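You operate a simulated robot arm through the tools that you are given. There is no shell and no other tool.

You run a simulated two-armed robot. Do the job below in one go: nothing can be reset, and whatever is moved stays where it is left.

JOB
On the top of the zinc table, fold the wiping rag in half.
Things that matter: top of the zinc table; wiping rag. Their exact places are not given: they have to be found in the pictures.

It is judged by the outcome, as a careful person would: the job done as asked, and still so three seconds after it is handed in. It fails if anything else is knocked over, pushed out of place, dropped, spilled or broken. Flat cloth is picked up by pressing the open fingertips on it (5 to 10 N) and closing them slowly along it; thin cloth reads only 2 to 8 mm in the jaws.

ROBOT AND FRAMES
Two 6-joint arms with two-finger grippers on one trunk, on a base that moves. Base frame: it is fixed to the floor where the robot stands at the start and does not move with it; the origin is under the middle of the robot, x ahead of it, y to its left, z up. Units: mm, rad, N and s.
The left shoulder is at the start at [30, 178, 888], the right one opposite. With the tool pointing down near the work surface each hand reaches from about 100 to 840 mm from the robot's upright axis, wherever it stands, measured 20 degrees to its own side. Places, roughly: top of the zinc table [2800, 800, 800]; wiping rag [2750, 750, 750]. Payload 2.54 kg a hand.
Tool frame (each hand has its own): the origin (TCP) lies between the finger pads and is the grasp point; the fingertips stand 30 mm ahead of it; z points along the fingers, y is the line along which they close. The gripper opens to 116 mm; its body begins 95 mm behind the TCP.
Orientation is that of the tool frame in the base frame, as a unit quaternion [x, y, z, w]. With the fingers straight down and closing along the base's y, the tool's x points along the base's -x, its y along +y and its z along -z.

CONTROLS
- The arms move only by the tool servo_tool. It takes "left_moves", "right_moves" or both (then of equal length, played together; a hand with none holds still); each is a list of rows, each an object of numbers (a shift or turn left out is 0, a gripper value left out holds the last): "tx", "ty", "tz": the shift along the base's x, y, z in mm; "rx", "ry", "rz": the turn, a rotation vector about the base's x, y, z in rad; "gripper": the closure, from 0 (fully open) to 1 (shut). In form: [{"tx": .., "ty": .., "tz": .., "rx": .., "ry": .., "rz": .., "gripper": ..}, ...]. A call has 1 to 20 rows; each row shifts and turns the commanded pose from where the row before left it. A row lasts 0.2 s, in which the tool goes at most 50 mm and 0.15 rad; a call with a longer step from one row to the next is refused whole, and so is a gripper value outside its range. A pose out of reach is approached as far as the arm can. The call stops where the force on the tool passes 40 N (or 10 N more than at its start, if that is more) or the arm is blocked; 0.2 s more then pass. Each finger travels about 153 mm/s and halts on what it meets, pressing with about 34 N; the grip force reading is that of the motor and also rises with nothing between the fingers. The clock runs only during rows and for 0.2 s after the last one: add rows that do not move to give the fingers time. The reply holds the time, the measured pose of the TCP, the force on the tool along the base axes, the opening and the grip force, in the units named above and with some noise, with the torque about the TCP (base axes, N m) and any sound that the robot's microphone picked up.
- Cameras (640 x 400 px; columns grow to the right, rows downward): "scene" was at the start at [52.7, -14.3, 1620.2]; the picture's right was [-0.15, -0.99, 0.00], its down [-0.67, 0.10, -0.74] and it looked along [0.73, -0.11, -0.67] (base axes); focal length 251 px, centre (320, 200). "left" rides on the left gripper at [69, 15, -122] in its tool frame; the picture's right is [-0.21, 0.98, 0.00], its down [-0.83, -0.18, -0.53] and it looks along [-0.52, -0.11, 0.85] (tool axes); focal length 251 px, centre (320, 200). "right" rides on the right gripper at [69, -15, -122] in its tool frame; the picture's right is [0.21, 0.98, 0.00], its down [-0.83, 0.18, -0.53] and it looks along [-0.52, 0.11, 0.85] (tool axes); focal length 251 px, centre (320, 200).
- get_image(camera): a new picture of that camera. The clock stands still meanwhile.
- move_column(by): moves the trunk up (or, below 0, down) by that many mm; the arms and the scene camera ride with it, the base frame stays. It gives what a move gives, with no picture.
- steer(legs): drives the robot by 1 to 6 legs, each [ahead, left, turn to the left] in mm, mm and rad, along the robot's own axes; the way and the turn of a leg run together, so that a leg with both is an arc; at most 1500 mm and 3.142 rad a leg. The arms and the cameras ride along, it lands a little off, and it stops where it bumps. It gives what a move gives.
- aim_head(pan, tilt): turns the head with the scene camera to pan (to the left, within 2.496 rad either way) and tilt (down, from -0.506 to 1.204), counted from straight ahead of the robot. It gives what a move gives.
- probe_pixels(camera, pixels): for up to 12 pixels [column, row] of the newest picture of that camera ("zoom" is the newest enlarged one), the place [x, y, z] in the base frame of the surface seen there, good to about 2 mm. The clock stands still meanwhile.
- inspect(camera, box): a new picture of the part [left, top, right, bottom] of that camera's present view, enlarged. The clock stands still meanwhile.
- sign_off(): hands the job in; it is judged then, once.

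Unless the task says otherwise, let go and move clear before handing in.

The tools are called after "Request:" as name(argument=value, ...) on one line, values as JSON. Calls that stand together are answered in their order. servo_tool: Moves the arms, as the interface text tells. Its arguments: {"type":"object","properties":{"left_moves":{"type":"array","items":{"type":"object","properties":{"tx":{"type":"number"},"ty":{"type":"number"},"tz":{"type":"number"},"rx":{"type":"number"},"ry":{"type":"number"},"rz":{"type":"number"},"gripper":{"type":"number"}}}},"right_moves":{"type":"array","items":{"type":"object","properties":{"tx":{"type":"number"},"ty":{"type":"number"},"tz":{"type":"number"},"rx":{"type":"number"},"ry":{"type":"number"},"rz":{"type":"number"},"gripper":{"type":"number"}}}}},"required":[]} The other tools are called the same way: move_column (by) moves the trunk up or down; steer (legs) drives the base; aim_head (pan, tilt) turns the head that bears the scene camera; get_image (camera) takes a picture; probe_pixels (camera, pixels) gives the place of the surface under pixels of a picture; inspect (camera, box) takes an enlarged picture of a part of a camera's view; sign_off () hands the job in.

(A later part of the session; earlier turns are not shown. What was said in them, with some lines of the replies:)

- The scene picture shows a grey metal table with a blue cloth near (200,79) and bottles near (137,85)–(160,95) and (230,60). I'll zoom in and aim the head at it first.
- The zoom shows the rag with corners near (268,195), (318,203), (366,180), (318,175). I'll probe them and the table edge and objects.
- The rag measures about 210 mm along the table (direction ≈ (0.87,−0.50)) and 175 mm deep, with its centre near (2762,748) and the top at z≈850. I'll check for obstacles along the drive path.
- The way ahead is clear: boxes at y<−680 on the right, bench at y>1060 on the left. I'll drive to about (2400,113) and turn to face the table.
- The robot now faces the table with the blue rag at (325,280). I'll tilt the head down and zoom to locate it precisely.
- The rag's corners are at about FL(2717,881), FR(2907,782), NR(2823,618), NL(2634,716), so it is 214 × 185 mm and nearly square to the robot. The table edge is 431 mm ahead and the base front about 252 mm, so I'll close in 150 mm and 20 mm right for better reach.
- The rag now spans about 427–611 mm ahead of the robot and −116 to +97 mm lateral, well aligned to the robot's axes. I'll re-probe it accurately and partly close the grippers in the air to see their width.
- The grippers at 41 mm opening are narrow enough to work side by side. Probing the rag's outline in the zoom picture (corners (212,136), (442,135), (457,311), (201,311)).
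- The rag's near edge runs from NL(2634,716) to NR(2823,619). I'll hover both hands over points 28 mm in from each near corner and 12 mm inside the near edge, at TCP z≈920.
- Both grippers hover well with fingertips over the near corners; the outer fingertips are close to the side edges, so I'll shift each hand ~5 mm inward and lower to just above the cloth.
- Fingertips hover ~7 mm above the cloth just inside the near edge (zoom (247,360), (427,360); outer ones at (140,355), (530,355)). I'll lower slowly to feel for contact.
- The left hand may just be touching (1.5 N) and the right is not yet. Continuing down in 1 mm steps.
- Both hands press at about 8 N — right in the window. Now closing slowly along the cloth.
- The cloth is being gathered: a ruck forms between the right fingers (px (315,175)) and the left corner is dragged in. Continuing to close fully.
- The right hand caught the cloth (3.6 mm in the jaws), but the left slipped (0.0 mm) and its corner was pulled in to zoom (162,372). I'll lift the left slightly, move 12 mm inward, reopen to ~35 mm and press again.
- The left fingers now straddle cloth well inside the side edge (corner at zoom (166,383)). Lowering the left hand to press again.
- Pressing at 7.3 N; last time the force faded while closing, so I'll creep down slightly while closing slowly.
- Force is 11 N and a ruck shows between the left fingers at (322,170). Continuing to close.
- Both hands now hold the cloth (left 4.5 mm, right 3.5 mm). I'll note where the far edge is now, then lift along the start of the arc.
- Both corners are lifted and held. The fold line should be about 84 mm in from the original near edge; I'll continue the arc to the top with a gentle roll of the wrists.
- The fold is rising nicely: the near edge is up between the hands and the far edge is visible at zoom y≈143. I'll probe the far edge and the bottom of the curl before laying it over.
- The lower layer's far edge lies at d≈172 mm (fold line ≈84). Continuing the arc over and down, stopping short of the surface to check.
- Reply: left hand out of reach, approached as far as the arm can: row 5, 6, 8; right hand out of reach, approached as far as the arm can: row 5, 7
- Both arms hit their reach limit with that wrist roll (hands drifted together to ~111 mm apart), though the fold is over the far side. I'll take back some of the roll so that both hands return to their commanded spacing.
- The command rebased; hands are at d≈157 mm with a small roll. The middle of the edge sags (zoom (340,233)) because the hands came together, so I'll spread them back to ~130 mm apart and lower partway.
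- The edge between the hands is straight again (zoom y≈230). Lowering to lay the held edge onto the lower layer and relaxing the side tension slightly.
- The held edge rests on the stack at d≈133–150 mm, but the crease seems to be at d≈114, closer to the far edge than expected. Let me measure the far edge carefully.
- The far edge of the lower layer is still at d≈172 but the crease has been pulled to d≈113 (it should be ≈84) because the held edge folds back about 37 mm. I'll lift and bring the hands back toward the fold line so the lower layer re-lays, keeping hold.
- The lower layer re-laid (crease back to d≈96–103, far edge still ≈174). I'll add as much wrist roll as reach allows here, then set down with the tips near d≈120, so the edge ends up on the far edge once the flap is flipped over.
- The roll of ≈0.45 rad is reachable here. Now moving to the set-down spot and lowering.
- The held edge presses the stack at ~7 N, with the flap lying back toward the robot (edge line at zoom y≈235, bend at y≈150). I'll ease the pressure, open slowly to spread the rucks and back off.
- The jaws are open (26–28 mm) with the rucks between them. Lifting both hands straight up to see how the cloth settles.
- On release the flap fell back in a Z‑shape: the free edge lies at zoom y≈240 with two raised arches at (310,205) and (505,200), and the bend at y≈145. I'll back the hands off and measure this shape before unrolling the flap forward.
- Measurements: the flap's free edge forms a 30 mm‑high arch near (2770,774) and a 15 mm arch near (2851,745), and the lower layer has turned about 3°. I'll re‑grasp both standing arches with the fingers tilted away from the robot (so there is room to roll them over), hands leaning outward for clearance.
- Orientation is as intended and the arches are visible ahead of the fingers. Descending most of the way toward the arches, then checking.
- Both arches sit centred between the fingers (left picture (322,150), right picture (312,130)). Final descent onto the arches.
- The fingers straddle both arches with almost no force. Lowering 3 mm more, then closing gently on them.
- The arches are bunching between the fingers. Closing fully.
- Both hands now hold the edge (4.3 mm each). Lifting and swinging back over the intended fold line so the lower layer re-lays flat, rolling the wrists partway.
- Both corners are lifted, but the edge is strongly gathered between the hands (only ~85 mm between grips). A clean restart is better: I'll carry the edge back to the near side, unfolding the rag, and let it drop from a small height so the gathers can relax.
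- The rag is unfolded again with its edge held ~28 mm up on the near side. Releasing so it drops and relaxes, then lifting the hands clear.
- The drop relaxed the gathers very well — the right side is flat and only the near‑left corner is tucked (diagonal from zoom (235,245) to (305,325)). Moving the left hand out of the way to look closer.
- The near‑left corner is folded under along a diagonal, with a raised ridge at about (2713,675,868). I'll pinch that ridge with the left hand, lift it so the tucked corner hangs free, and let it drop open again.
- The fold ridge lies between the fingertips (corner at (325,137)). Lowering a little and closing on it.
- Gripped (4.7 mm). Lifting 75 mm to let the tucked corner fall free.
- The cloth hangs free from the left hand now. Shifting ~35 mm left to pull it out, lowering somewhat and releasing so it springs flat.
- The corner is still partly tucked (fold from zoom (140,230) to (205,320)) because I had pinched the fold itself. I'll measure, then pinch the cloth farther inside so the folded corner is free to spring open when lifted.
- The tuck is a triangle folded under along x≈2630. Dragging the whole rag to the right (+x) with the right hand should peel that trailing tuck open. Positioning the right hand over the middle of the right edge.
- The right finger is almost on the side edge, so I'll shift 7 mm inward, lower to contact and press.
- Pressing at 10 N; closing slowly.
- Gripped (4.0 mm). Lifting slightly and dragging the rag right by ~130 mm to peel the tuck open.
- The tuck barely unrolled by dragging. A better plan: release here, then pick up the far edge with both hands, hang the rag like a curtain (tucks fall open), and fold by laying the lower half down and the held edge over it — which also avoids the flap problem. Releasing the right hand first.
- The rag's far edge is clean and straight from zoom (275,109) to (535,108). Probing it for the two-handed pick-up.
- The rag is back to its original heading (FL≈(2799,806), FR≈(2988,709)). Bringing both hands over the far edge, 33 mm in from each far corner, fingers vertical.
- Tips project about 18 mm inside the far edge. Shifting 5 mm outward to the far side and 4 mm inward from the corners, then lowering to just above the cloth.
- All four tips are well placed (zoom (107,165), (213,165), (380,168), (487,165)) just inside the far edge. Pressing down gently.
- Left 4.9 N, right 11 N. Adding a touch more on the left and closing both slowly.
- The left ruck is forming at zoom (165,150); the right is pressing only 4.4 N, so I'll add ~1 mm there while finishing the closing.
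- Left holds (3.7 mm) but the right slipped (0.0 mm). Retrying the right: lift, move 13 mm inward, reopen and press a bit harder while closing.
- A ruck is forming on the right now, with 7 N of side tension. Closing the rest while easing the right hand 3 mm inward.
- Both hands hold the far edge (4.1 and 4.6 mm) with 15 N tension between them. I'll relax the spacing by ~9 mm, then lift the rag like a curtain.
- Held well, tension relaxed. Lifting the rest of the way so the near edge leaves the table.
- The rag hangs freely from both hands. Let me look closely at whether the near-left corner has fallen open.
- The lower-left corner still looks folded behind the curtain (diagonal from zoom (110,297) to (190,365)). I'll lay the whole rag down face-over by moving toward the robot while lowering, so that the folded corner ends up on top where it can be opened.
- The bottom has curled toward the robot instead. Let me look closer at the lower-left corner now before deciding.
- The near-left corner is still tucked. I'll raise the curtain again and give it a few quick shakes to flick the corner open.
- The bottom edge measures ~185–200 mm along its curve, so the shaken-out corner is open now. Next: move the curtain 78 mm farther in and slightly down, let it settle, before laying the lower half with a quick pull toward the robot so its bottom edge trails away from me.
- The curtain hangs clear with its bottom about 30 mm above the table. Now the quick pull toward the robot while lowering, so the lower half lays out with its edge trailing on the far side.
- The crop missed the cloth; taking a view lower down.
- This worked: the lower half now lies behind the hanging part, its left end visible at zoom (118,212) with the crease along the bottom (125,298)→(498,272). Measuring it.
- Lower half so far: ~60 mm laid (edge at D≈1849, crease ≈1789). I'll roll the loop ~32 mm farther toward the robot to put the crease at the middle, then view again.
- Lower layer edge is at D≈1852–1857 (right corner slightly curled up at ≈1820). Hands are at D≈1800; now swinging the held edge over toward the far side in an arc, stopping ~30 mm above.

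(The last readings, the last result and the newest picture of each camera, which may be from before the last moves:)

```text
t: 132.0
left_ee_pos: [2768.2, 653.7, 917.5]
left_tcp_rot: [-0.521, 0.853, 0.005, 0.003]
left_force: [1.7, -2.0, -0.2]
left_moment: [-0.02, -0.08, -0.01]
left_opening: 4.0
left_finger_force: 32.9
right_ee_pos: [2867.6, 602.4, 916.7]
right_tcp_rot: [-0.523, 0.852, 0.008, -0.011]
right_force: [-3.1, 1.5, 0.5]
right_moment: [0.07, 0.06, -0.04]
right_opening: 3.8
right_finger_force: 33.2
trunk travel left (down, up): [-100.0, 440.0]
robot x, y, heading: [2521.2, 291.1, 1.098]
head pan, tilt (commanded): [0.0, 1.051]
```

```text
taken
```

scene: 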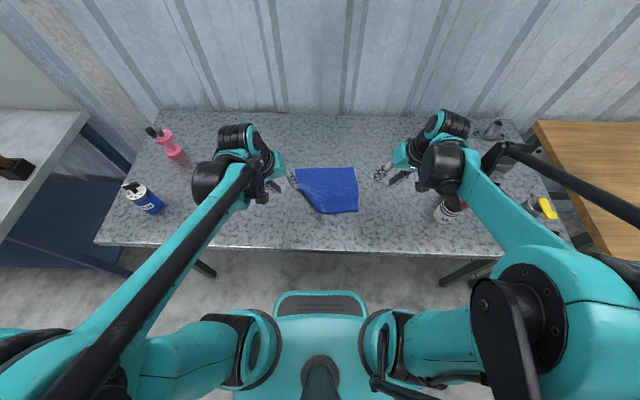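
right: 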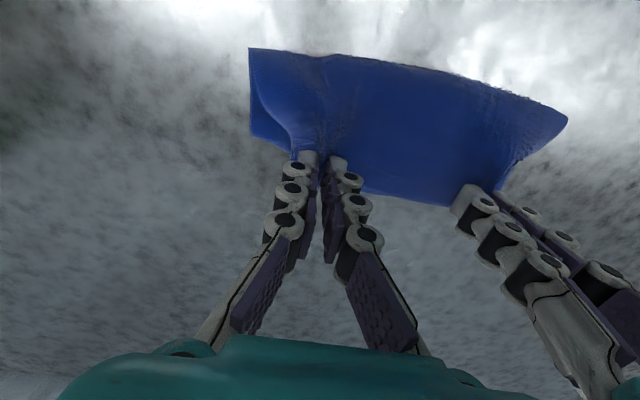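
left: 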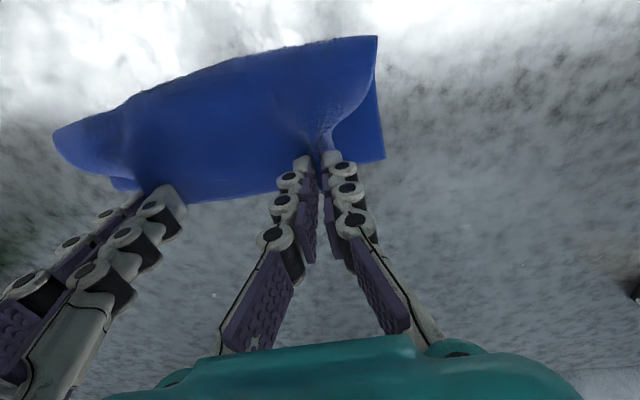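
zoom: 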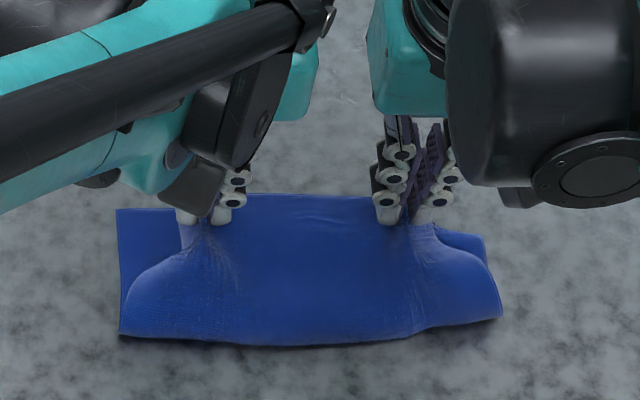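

The fold is shaping up nicely: crease along zoom y≈335→318, lower layer's corners visible at (118,208) and (485,238). Lowering the held edge to ~14 mm above the stack.

Request:
probe_pixels(camera="zoom", pixels=[[120, 211], [482, 240], [121, 330], [300, 343], [420, 330], [498, 316], [300, 200], [180, 215]])

Request:
servo_tool(left_moves=[{"tx": 0.6, "ty": 1.2, "tz": -6}, {"tx": 0.6, "ty": 1.2, "tz": -6}, {"tz": -6}, {"tz": -4}, {}], right_moves=[{"tx": 0.6, "ty": 1.2, "tz": -6}, {"tx": 0.6, "ty": 1.2, "tz": -6}, {"tz": -6}, {"tz": -4}, {}])

Request:
inspect(camera="scene", box=[300, 165, 412, 235])

Request:
get_image(camera="left")

Request:
get_image(camera="right")

```text
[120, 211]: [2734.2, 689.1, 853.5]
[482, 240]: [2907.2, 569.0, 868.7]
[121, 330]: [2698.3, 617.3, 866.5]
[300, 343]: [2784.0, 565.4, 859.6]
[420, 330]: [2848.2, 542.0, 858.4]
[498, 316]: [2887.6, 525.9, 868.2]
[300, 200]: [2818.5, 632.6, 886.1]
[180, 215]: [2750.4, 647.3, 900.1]
```

```text
t: 133.2
left_ee_pos: [2771.3, 656.4, 895.0]
left_tcp_rot: [-0.521, 0.853, 0.006, 0.004]
left_force: [2.0, -1.4, -0.2]
left_moment: [0.01, -0.04, 0.01]
left_opening: 4.3
left_finger_force: 32.2
right_ee_pos: [2869.7, 604.0, 895.2]
right_tcp_rot: [-0.523, 0.852, 0.008, -0.01]
right_force: [-1.4, 0.3, -0.2]
right_moment: [0.02, 0.04, -0.02]
right_opening: 3.6
right_finger_force: 33.1
trunk travel left (down, up): [-100.0, 440.0]
robot x, y, heading: [2520.4, 291.0, 1.097]
head pan, tilt (commanded): [0.0, 1.051]
```

```text
5.71 times, centred on (356, 200) of scene
```

zoom: 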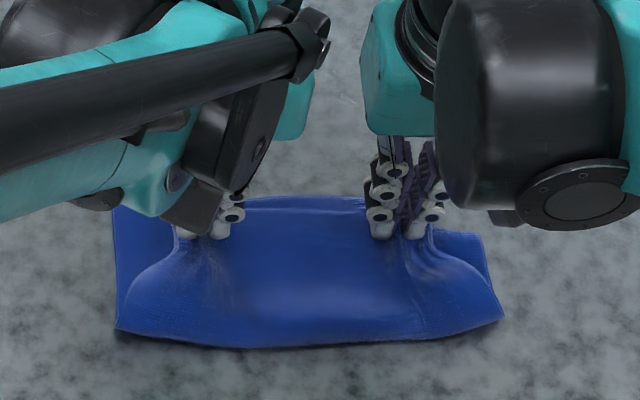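

```text
taken
```

left: 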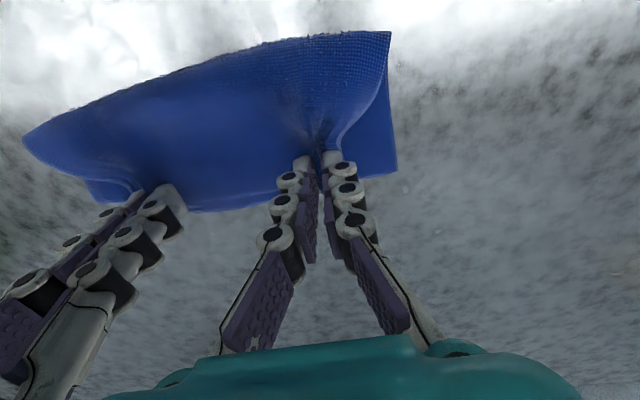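

```text
taken
```

right: 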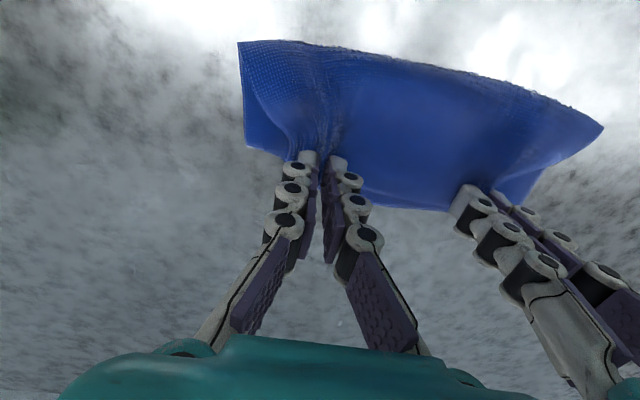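

The held edge hovers just above the far edge of the lower layer. Raising 5 mm and opening quickly so the gathers can spring flat, then lifting away.

Request:
servo_tool(left_moves=[{"tz": 5}, {}, {"gripper": 0.62}, {"gripper": 0.62}, {"gripper": 0.62}, {"tz": 15}, {"tz": 25}, {"tz": 35}, {"tz": 35}, {}], right_moves=[{"tz": 5}, {}, {"gripper": 0.62}, {"gripper": 0.62}, {"gripper": 0.62}, {"tz": 15}, {"tz": 25}, {"tz": 35}, {"tz": 35}, {}])

Request:
get_image(camera="left")

Request:
get_image(camera="right")

Request:
inspect(camera="scene", box=[300, 165, 412, 235])

```text
t: 135.4
left_ee_pos: [2770.2, 658.0, 1010.0]
left_tcp_rot: [-0.522, 0.853, 0.005, 0.005]
left_force: [-0.1, 0.4, 0.2]
left_moment: [-0.01, 0.01, 0.01]
left_opening: 44.1
left_finger_force: 0.1
right_ee_pos: [2869.6, 604.6, 1009.8]
right_tcp_rot: [-0.523, 0.852, 0.007, -0.01]
right_force: [-0.1, -0.1, -0.6]
right_moment: [0.01, 0.0, 0.03]
right_opening: 44.0
right_finger_force: 0.0
trunk travel left (down, up): [-100.0, 440.0]
robot x, y, heading: [2524.7, 290.8, 1.095]
head pan, tilt (commanded): [0.0, 1.051]
```

```text
taken
```

left: 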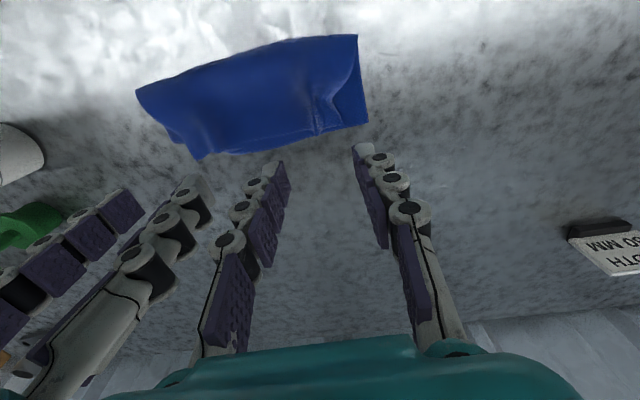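

```text
taken
```

right: 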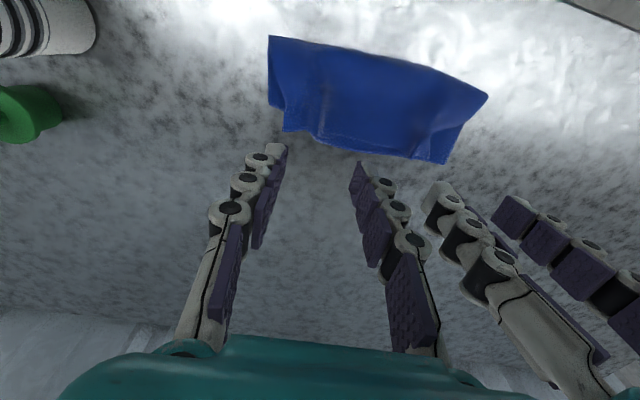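

```text
5.71 times, centred on (356, 200) of scene
```

zoom: 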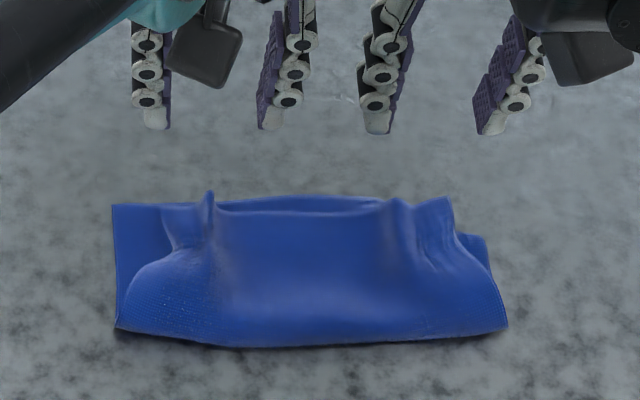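

That is a proper fold in half now, with small gathers left at the far edge (zoom (210,200) and (400,215)). Moving the hands aside for a close look and measurements.

Request:
servo_tool(left_moves=[{"tx": -35, "ty": 18}, {"tx": -40, "ty": 20}, {"tx": -40, "ty": 20}, {}], right_moves=[{"tx": 35, "ty": -18, "tz": 10}, {"tx": 30, "ty": -10, "tz": 10}, {"tx": 20, "ty": -5}, {}])

Request:
inspect(camera="scene", box=[310, 180, 400, 236])

Request:
get_image(camera="right")

```text
t: 136.4
left_ee_pos: [2655.7, 715.9, 1008.0]
left_tcp_rot: [-0.521, 0.854, 0.006, 0.004]
left_force: [-0.5, 0.8, -0.8]
left_moment: [-0.01, 0.04, 0.02]
left_opening: 44.0
left_finger_force: 0.1
right_ee_pos: [2954.2, 572.0, 1029.1]
right_tcp_rot: [-0.523, 0.852, 0.007, -0.011]
right_force: [0.0, -0.2, -0.4]
right_moment: [0.0, 0.03, 0.01]
right_opening: 44.0
right_finger_force: 0.0
trunk travel left (down, up): [-100.0, 440.0]
robot x, y, heading: [2523.3, 293.5, 1.091]
head pan, tilt (commanded): [0.0, 1.051]
```

```text
7.11 times, centred on (355, 208) of scene
```

zoom: 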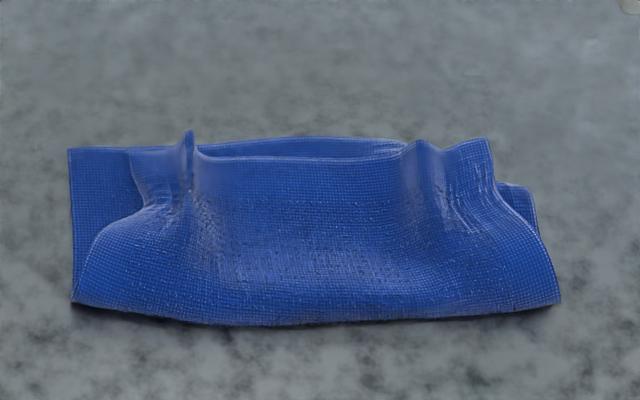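

```text
taken
```

right: 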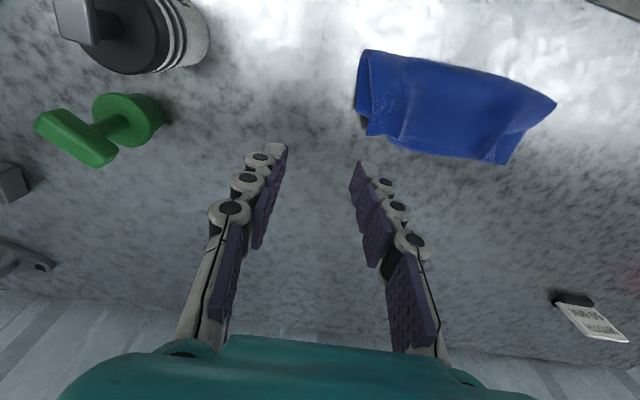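

Request:
probe_pixels(camera="zoom", pixels=[[134, 158], [188, 140], [300, 159], [350, 159], [418, 146], [486, 146], [71, 154], [300, 140], [533, 192], [76, 300], [310, 320], [556, 298]])

Request:
probe_pixels(camera="zoom", pixels=[[505, 186], [520, 188], [90, 250], [80, 220], [545, 250], [160, 180], [240, 200], [460, 180], [350, 240], [120, 260], [300, 150], [200, 165]])

```text
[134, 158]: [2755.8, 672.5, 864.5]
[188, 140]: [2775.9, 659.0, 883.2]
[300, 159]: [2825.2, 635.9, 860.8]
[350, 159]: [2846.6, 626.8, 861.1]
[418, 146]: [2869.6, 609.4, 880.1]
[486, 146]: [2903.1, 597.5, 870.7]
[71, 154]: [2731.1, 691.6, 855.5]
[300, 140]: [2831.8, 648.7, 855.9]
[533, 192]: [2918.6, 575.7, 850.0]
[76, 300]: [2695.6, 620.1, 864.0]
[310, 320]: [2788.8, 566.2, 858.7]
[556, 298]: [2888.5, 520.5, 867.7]
```

```text
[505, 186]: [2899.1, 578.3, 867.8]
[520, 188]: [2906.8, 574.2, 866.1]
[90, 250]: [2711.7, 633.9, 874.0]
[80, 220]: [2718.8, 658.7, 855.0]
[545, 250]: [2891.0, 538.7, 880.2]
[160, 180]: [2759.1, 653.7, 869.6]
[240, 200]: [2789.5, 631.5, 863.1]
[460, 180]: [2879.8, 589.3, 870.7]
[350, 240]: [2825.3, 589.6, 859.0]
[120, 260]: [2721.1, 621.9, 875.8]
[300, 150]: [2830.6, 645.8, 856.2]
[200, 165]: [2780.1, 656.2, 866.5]
```

The fold's crease runs straight at D≈1770 and the edges nearly meet at D≈1847–1860. What remains: the upper far-left corner sits ~30 mm inward and there are two small humps. I'll close the left fingers and gently drag that corner outward to the left.

Request:
servo_tool(left_moves=[{"tx": 26, "ty": -13.7, "gripper": 1.0}, {"tx": 26, "ty": -13.7}, {"tx": 26, "ty": -13.7}, {"tx": 25.8, "ty": -13.7}, {"tz": -25}, {"tz": -25}, {"tz": -25}, {"tz": -22}, {}])

Request:
get_image(camera="left")

Request:
inspect(camera="scene", box=[310, 180, 400, 236])

```text
t: 138.4
left_ee_pos: [2756.8, 658.7, 912.7]
left_tcp_rot: [-0.521, 0.853, 0.006, 0.003]
left_force: [-0.1, 0.0, -0.1]
left_moment: [0.0, -0.02, 0.01]
left_opening: 0.1
left_finger_force: 28.9
right_ee_pos: [2954.9, 571.4, 1029.0]
right_tcp_rot: [-0.524, 0.852, 0.007, -0.011]
right_force: [0.6, -0.1, 0.7]
right_moment: [-0.03, 0.0, 0.0]
right_opening: 44.1
right_finger_force: 0.0
trunk travel left (down, up): [-100.0, 440.0]
robot x, y, heading: [2523.5, 290.1, 1.092]
head pan, tilt (commanded): [0.0, 1.051]
```

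```text
taken
```

left: 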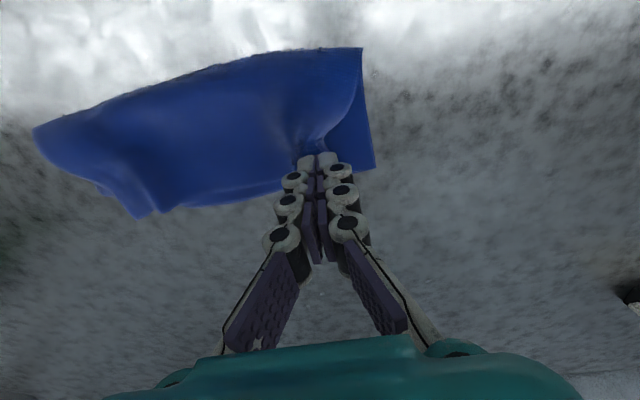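

```text
7.11 times, centred on (355, 208) of scene
```

zoom: 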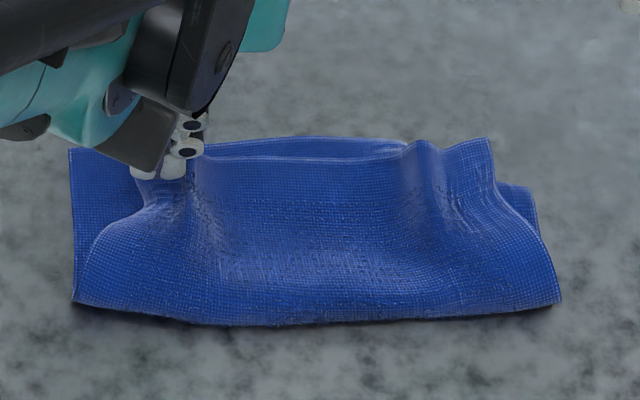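

Request:
servo_tool(left_moves=[{"tz": -8}, {"tz": -6}, {"tz": -4}, {"tz": -3}, {}])

Request:
inspect(camera="scene", box=[310, 180, 400, 236])

```text
t: 139.6
left_ee_pos: [2757.0, 658.6, 892.9]
left_tcp_rot: [-0.521, 0.853, 0.005, 0.004]
left_force: [0.3, 0.1, 0.2]
left_moment: [0.01, 0.02, 0.03]
left_opening: 0.0
left_finger_force: 29.0
right_ee_pos: [2954.8, 570.9, 1028.8]
right_tcp_rot: [-0.523, 0.852, 0.008, -0.011]
right_force: [-0.2, 0.4, -0.7]
right_moment: [0.04, -0.01, -0.02]
right_opening: 44.0
right_finger_force: 0.2
trunk travel left (down, up): [-100.0, 440.0]
robot x, y, heading: [2522.8, 287.1, 1.092]
head pan, tilt (commanded): [0.0, 1.051]
```

```text
7.11 times, centred on (355, 208) of scene
```

zoom: 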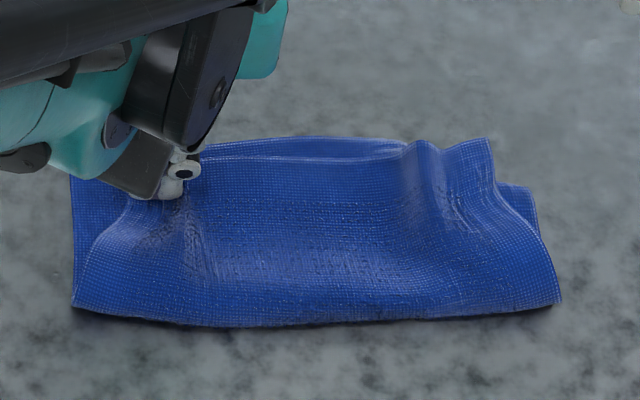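

Request:
servo_tool(left_moves=[{"tz": -2}, {"tz": -2}, {"tz": -1}, {}])

```text
t: 140.6
left_ee_pos: [2757.8, 660.3, 887.2]
left_tcp_rot: [-0.521, 0.853, 0.005, 0.003]
left_force: [1.3, -0.8, 1.7]
left_moment: [-0.03, -0.01, 0.03]
left_opening: 0.0
left_finger_force: 28.5
right_ee_pos: [2953.8, 571.8, 1029.0]
right_tcp_rot: [-0.523, 0.852, 0.008, -0.011]
right_force: [-0.6, 1.0, 0.3]
right_moment: [0.01, -0.01, 0.0]
right_opening: 44.2
right_finger_force: 0.1
trunk travel left (down, up): [-100.0, 440.0]
robot x, y, heading: [2521.1, 289.3, 1.097]
head pan, tilt (commanded): [0.0, 1.051]
```

Light contact (1.7 N). Pressing slightly more and dragging the corner ~30 mm left and a touch outward.

Request:
servo_tool(left_moves=[{"tz": -0.8}, {}, {"tx": -4.0, "ty": 3.2}, {"tx": -4.0, "ty": 3.2}, {"tx": -4.0, "ty": 3.2}, {"tx": -4.0, "ty": 3.2}, {"tx": -4.0, "ty": 3.2}, {"tx": -4.0, "ty": 3.2}, {}])

Request:
inspect(camera="scene", box=[305, 180, 395, 236])

Request:
get_image(camera="left")

```text
t: 142.6
left_ee_pos: [2735.7, 678.6, 887.8]
left_tcp_rot: [-0.522, 0.853, 0.005, 0.004]
left_force: [-0.1, 0.0, 0.2]
left_moment: [-0.03, -0.04, -0.03]
left_opening: 0.0
left_finger_force: 28.9
right_ee_pos: [2954.0, 571.4, 1028.1]
right_tcp_rot: [-0.523, 0.852, 0.007, -0.011]
right_force: [0.3, 0.4, -0.9]
right_moment: [0.01, 0.02, -0.01]
right_opening: 44.1
right_finger_force: 0.2
trunk travel left (down, up): [-100.0, 440.0]
robot x, y, heading: [2523.2, 290.8, 1.089]
head pan, tilt (commanded): [0.0, 1.051]
```

```text
7.11 times, centred on (350, 208) of scene
```

zoom: 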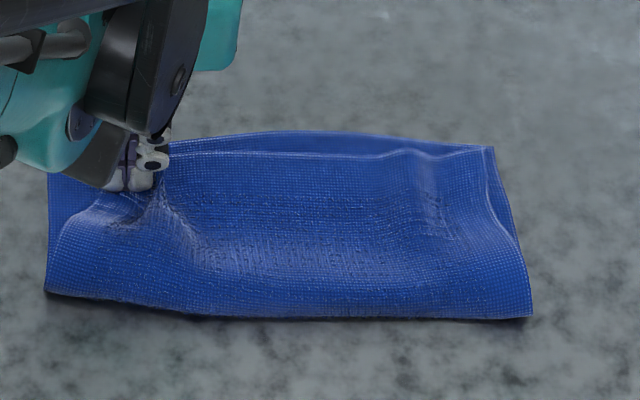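

```text
taken
```

left: 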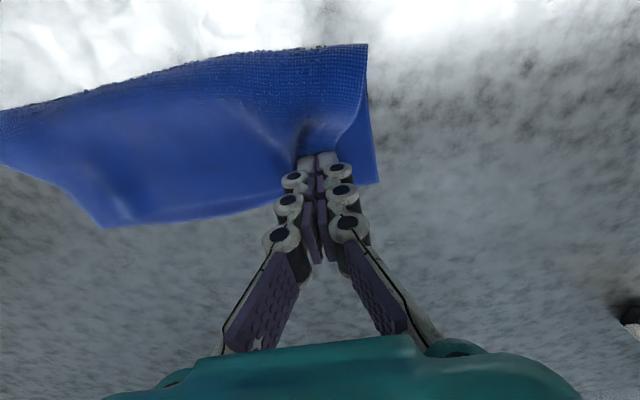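

The drag seems to have shifted the rag a little and pulled the right side tidy. Lifting the left hand and checking.

Request:
servo_tool(left_moves=[{"tz": 15}, {"tz": 30}, {"tz": 40}, {"tx": -40, "ty": 20}, {"tx": -40, "ty": 20}, {}])

Request:
inspect(camera="scene", box=[305, 180, 395, 236])

Request:
probe_pixels(camera="zoom", pixels=[[50, 176], [80, 180], [120, 175], [300, 133], [300, 156], [492, 150], [485, 152], [48, 290], [300, 316], [529, 312], [512, 230], [400, 153]])

```text
t: 144.0
left_ee_pos: [2654.4, 718.7, 971.0]
left_tcp_rot: [-0.521, 0.853, 0.005, 0.004]
left_force: [-0.1, -0.1, 0.2]
left_moment: [0.01, 0.01, -0.03]
left_opening: 0.2
left_finger_force: 28.9
right_ee_pos: [2955.0, 571.5, 1030.7]
right_tcp_rot: [-0.523, 0.852, 0.008, -0.011]
right_force: [0.4, -0.7, -0.1]
right_moment: [-0.01, -0.02, -0.02]
right_opening: 44.2
right_finger_force: 0.1
trunk travel left (down, up): [-100.0, 440.0]
robot x, y, heading: [2523.7, 291.4, 1.093]
head pan, tilt (commanded): [0.0, 1.051]
```

```text
7.11 times, centred on (350, 208) of scene
```

zoom: 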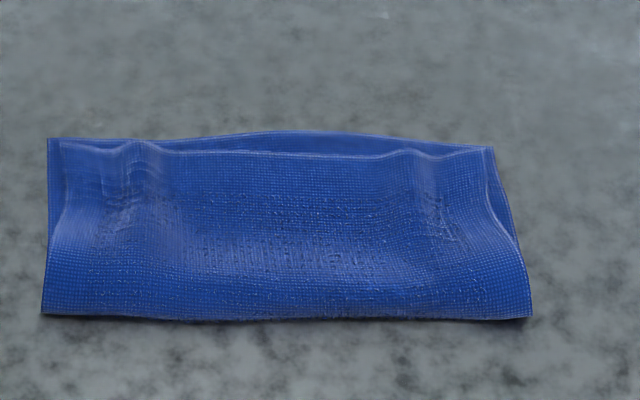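

```text
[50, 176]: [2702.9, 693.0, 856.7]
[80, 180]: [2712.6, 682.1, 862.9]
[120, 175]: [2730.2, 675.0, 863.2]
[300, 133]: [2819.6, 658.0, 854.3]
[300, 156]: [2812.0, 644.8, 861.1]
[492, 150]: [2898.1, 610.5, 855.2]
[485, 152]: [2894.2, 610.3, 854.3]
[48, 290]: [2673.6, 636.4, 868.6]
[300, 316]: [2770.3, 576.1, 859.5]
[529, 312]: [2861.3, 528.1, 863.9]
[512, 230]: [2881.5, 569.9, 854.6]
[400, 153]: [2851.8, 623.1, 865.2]
```

The fold is now neat: both far corners coincide within ~6 mm (zoom (48,138)/(62,143) left, (495,148)/(488,148) right), the crease is straight along y≈316, and only a ~15 mm gap remains mid-edge. I'll move both hands clear and check the whole table.

Request:
servo_tool(left_moves=[{"tz": 30, "gripper": 0.5}, {"tz": 30}, {"tz": 25, "tx": -30, "ty": 5}, {"tx": -30, "ty": -10}, {"tx": -30, "ty": -20}, {"tx": -10, "ty": -30}, {}, {}, {}], right_moves=[{"tz": 20}, {"tz": 20}, {"tx": 10, "ty": -30}, {"tx": 10, "ty": -30}, {"tx": 5, "ty": -30}, {}, {}, {}, {}])

Request:
aim_head(pan=0.0, tilt=0.95)

Request:
get_image(camera="scene")

Request:
inspect(camera="scene", box=[290, 145, 402, 215])

```text
t: 146.0
left_ee_pos: [2555.0, 662.1, 1056.1]
left_tcp_rot: [-0.521, 0.853, 0.006, 0.004]
left_force: [0.1, -1.5, 0.2]
left_moment: [0.0, 0.01, 0.05]
left_opening: 58.1
left_finger_force: 0.1
right_ee_pos: [2979.8, 481.5, 1070.1]
right_tcp_rot: [-0.523, 0.852, 0.007, -0.011]
right_force: [0.3, -1.5, 0.0]
right_moment: [0.01, 0.02, -0.01]
right_opening: 44.0
right_finger_force: 0.1
trunk travel left (down, up): [-100.0, 440.0]
robot x, y, heading: [2525.2, 290.1, 1.097]
head pan, tilt (commanded): [0.0, 1.051]
```

```text
t: 146.6
left_ee_pos: [2555.4, 662.7, 1054.7]
left_tcp_rot: [-0.521, 0.854, 0.005, 0.005]
left_force: [0.7, -1.2, 0.3]
left_moment: [-0.05, 0.02, -0.02]
left_opening: 57.8
left_finger_force: 0.1
right_ee_pos: [2979.5, 481.8, 1068.5]
right_tcp_rot: [-0.524, 0.852, 0.007, -0.011]
right_force: [0.1, -0.1, -0.2]
right_moment: [0.0, 0.04, -0.02]
right_opening: 44.0
right_finger_force: 0.1
trunk travel left (down, up): [-100.0, 440.0]
robot x, y, heading: [2520.3, 288.6, 1.088]
head pan, tilt (commanded): [0.0, 0.949]
```

```text
taken
```

scene: 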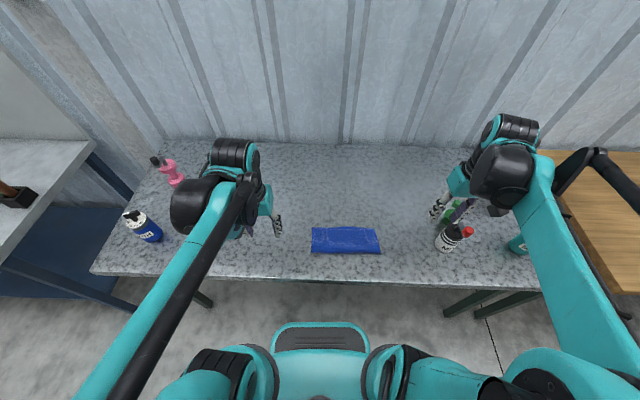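

```text
5.71 times, centred on (346, 180) of scene
```

zoom: 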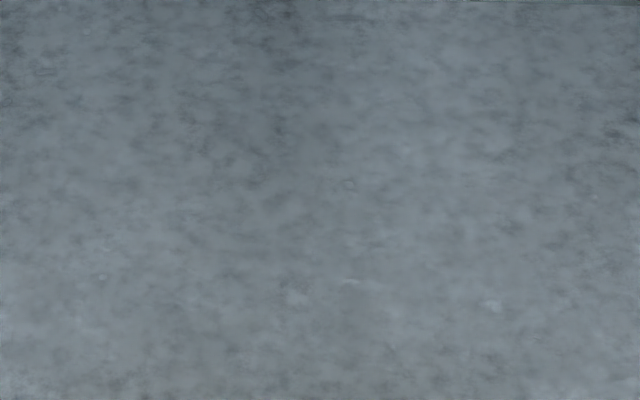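

The table's other objects all stand as before, and the folded rag lies at (345,240), fully on the table. One last close look at it.

Request:
inspect(camera="scene", box=[300, 210, 396, 270])

Request:
probe_pixels(camera="scene", pixels=[[313, 229], [312, 252], [380, 252], [374, 230], [345, 228], [345, 253], [345, 240], [345, 281]])

```text
6.67 times, centred on (348, 240) of scene
```

zoom: 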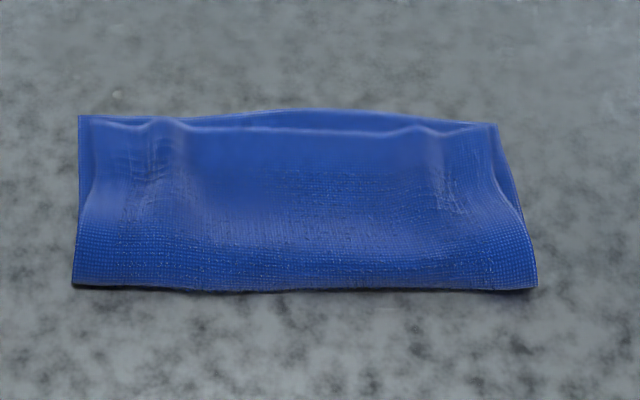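

```text
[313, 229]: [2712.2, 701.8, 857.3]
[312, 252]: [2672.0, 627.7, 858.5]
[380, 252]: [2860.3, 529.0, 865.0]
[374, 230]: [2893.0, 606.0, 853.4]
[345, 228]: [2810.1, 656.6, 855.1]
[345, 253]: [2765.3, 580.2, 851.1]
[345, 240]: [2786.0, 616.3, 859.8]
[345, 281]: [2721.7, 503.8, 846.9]
```

The rag lies folded in half, about 213 × 88 mm against 213 × 185 mm flat. Its edges and corners are aligned, it is well inside the table edge, nothing else has been disturbed, and both hands are clear. Handing in.

Request:
sign_off()

```text
The job is handed in.
```

The wiping rag is folded in half on the top of the zinc table, and the job is handed in. I don't have the verdict yet.

- **Fold:** it now measures about 213 × 88 mm, down from 213 × 185 mm flat. The far corners of the two layers meet within about 6 mm. In the middle of that edge, the top layer falls about 15 mm short of the bottom one. The top layer is still slightly wavy, because I didn't press it flat.
- **Position:** the rag is fully on the table, but nearer the front edge and further right than where it started. My first fold went wrong, so I opened the rag out and folded it again, and that moved it.
- **Everything else:** the last picture shows the other objects on the table standing as before. Both hands had let go and were clear when I handed in.
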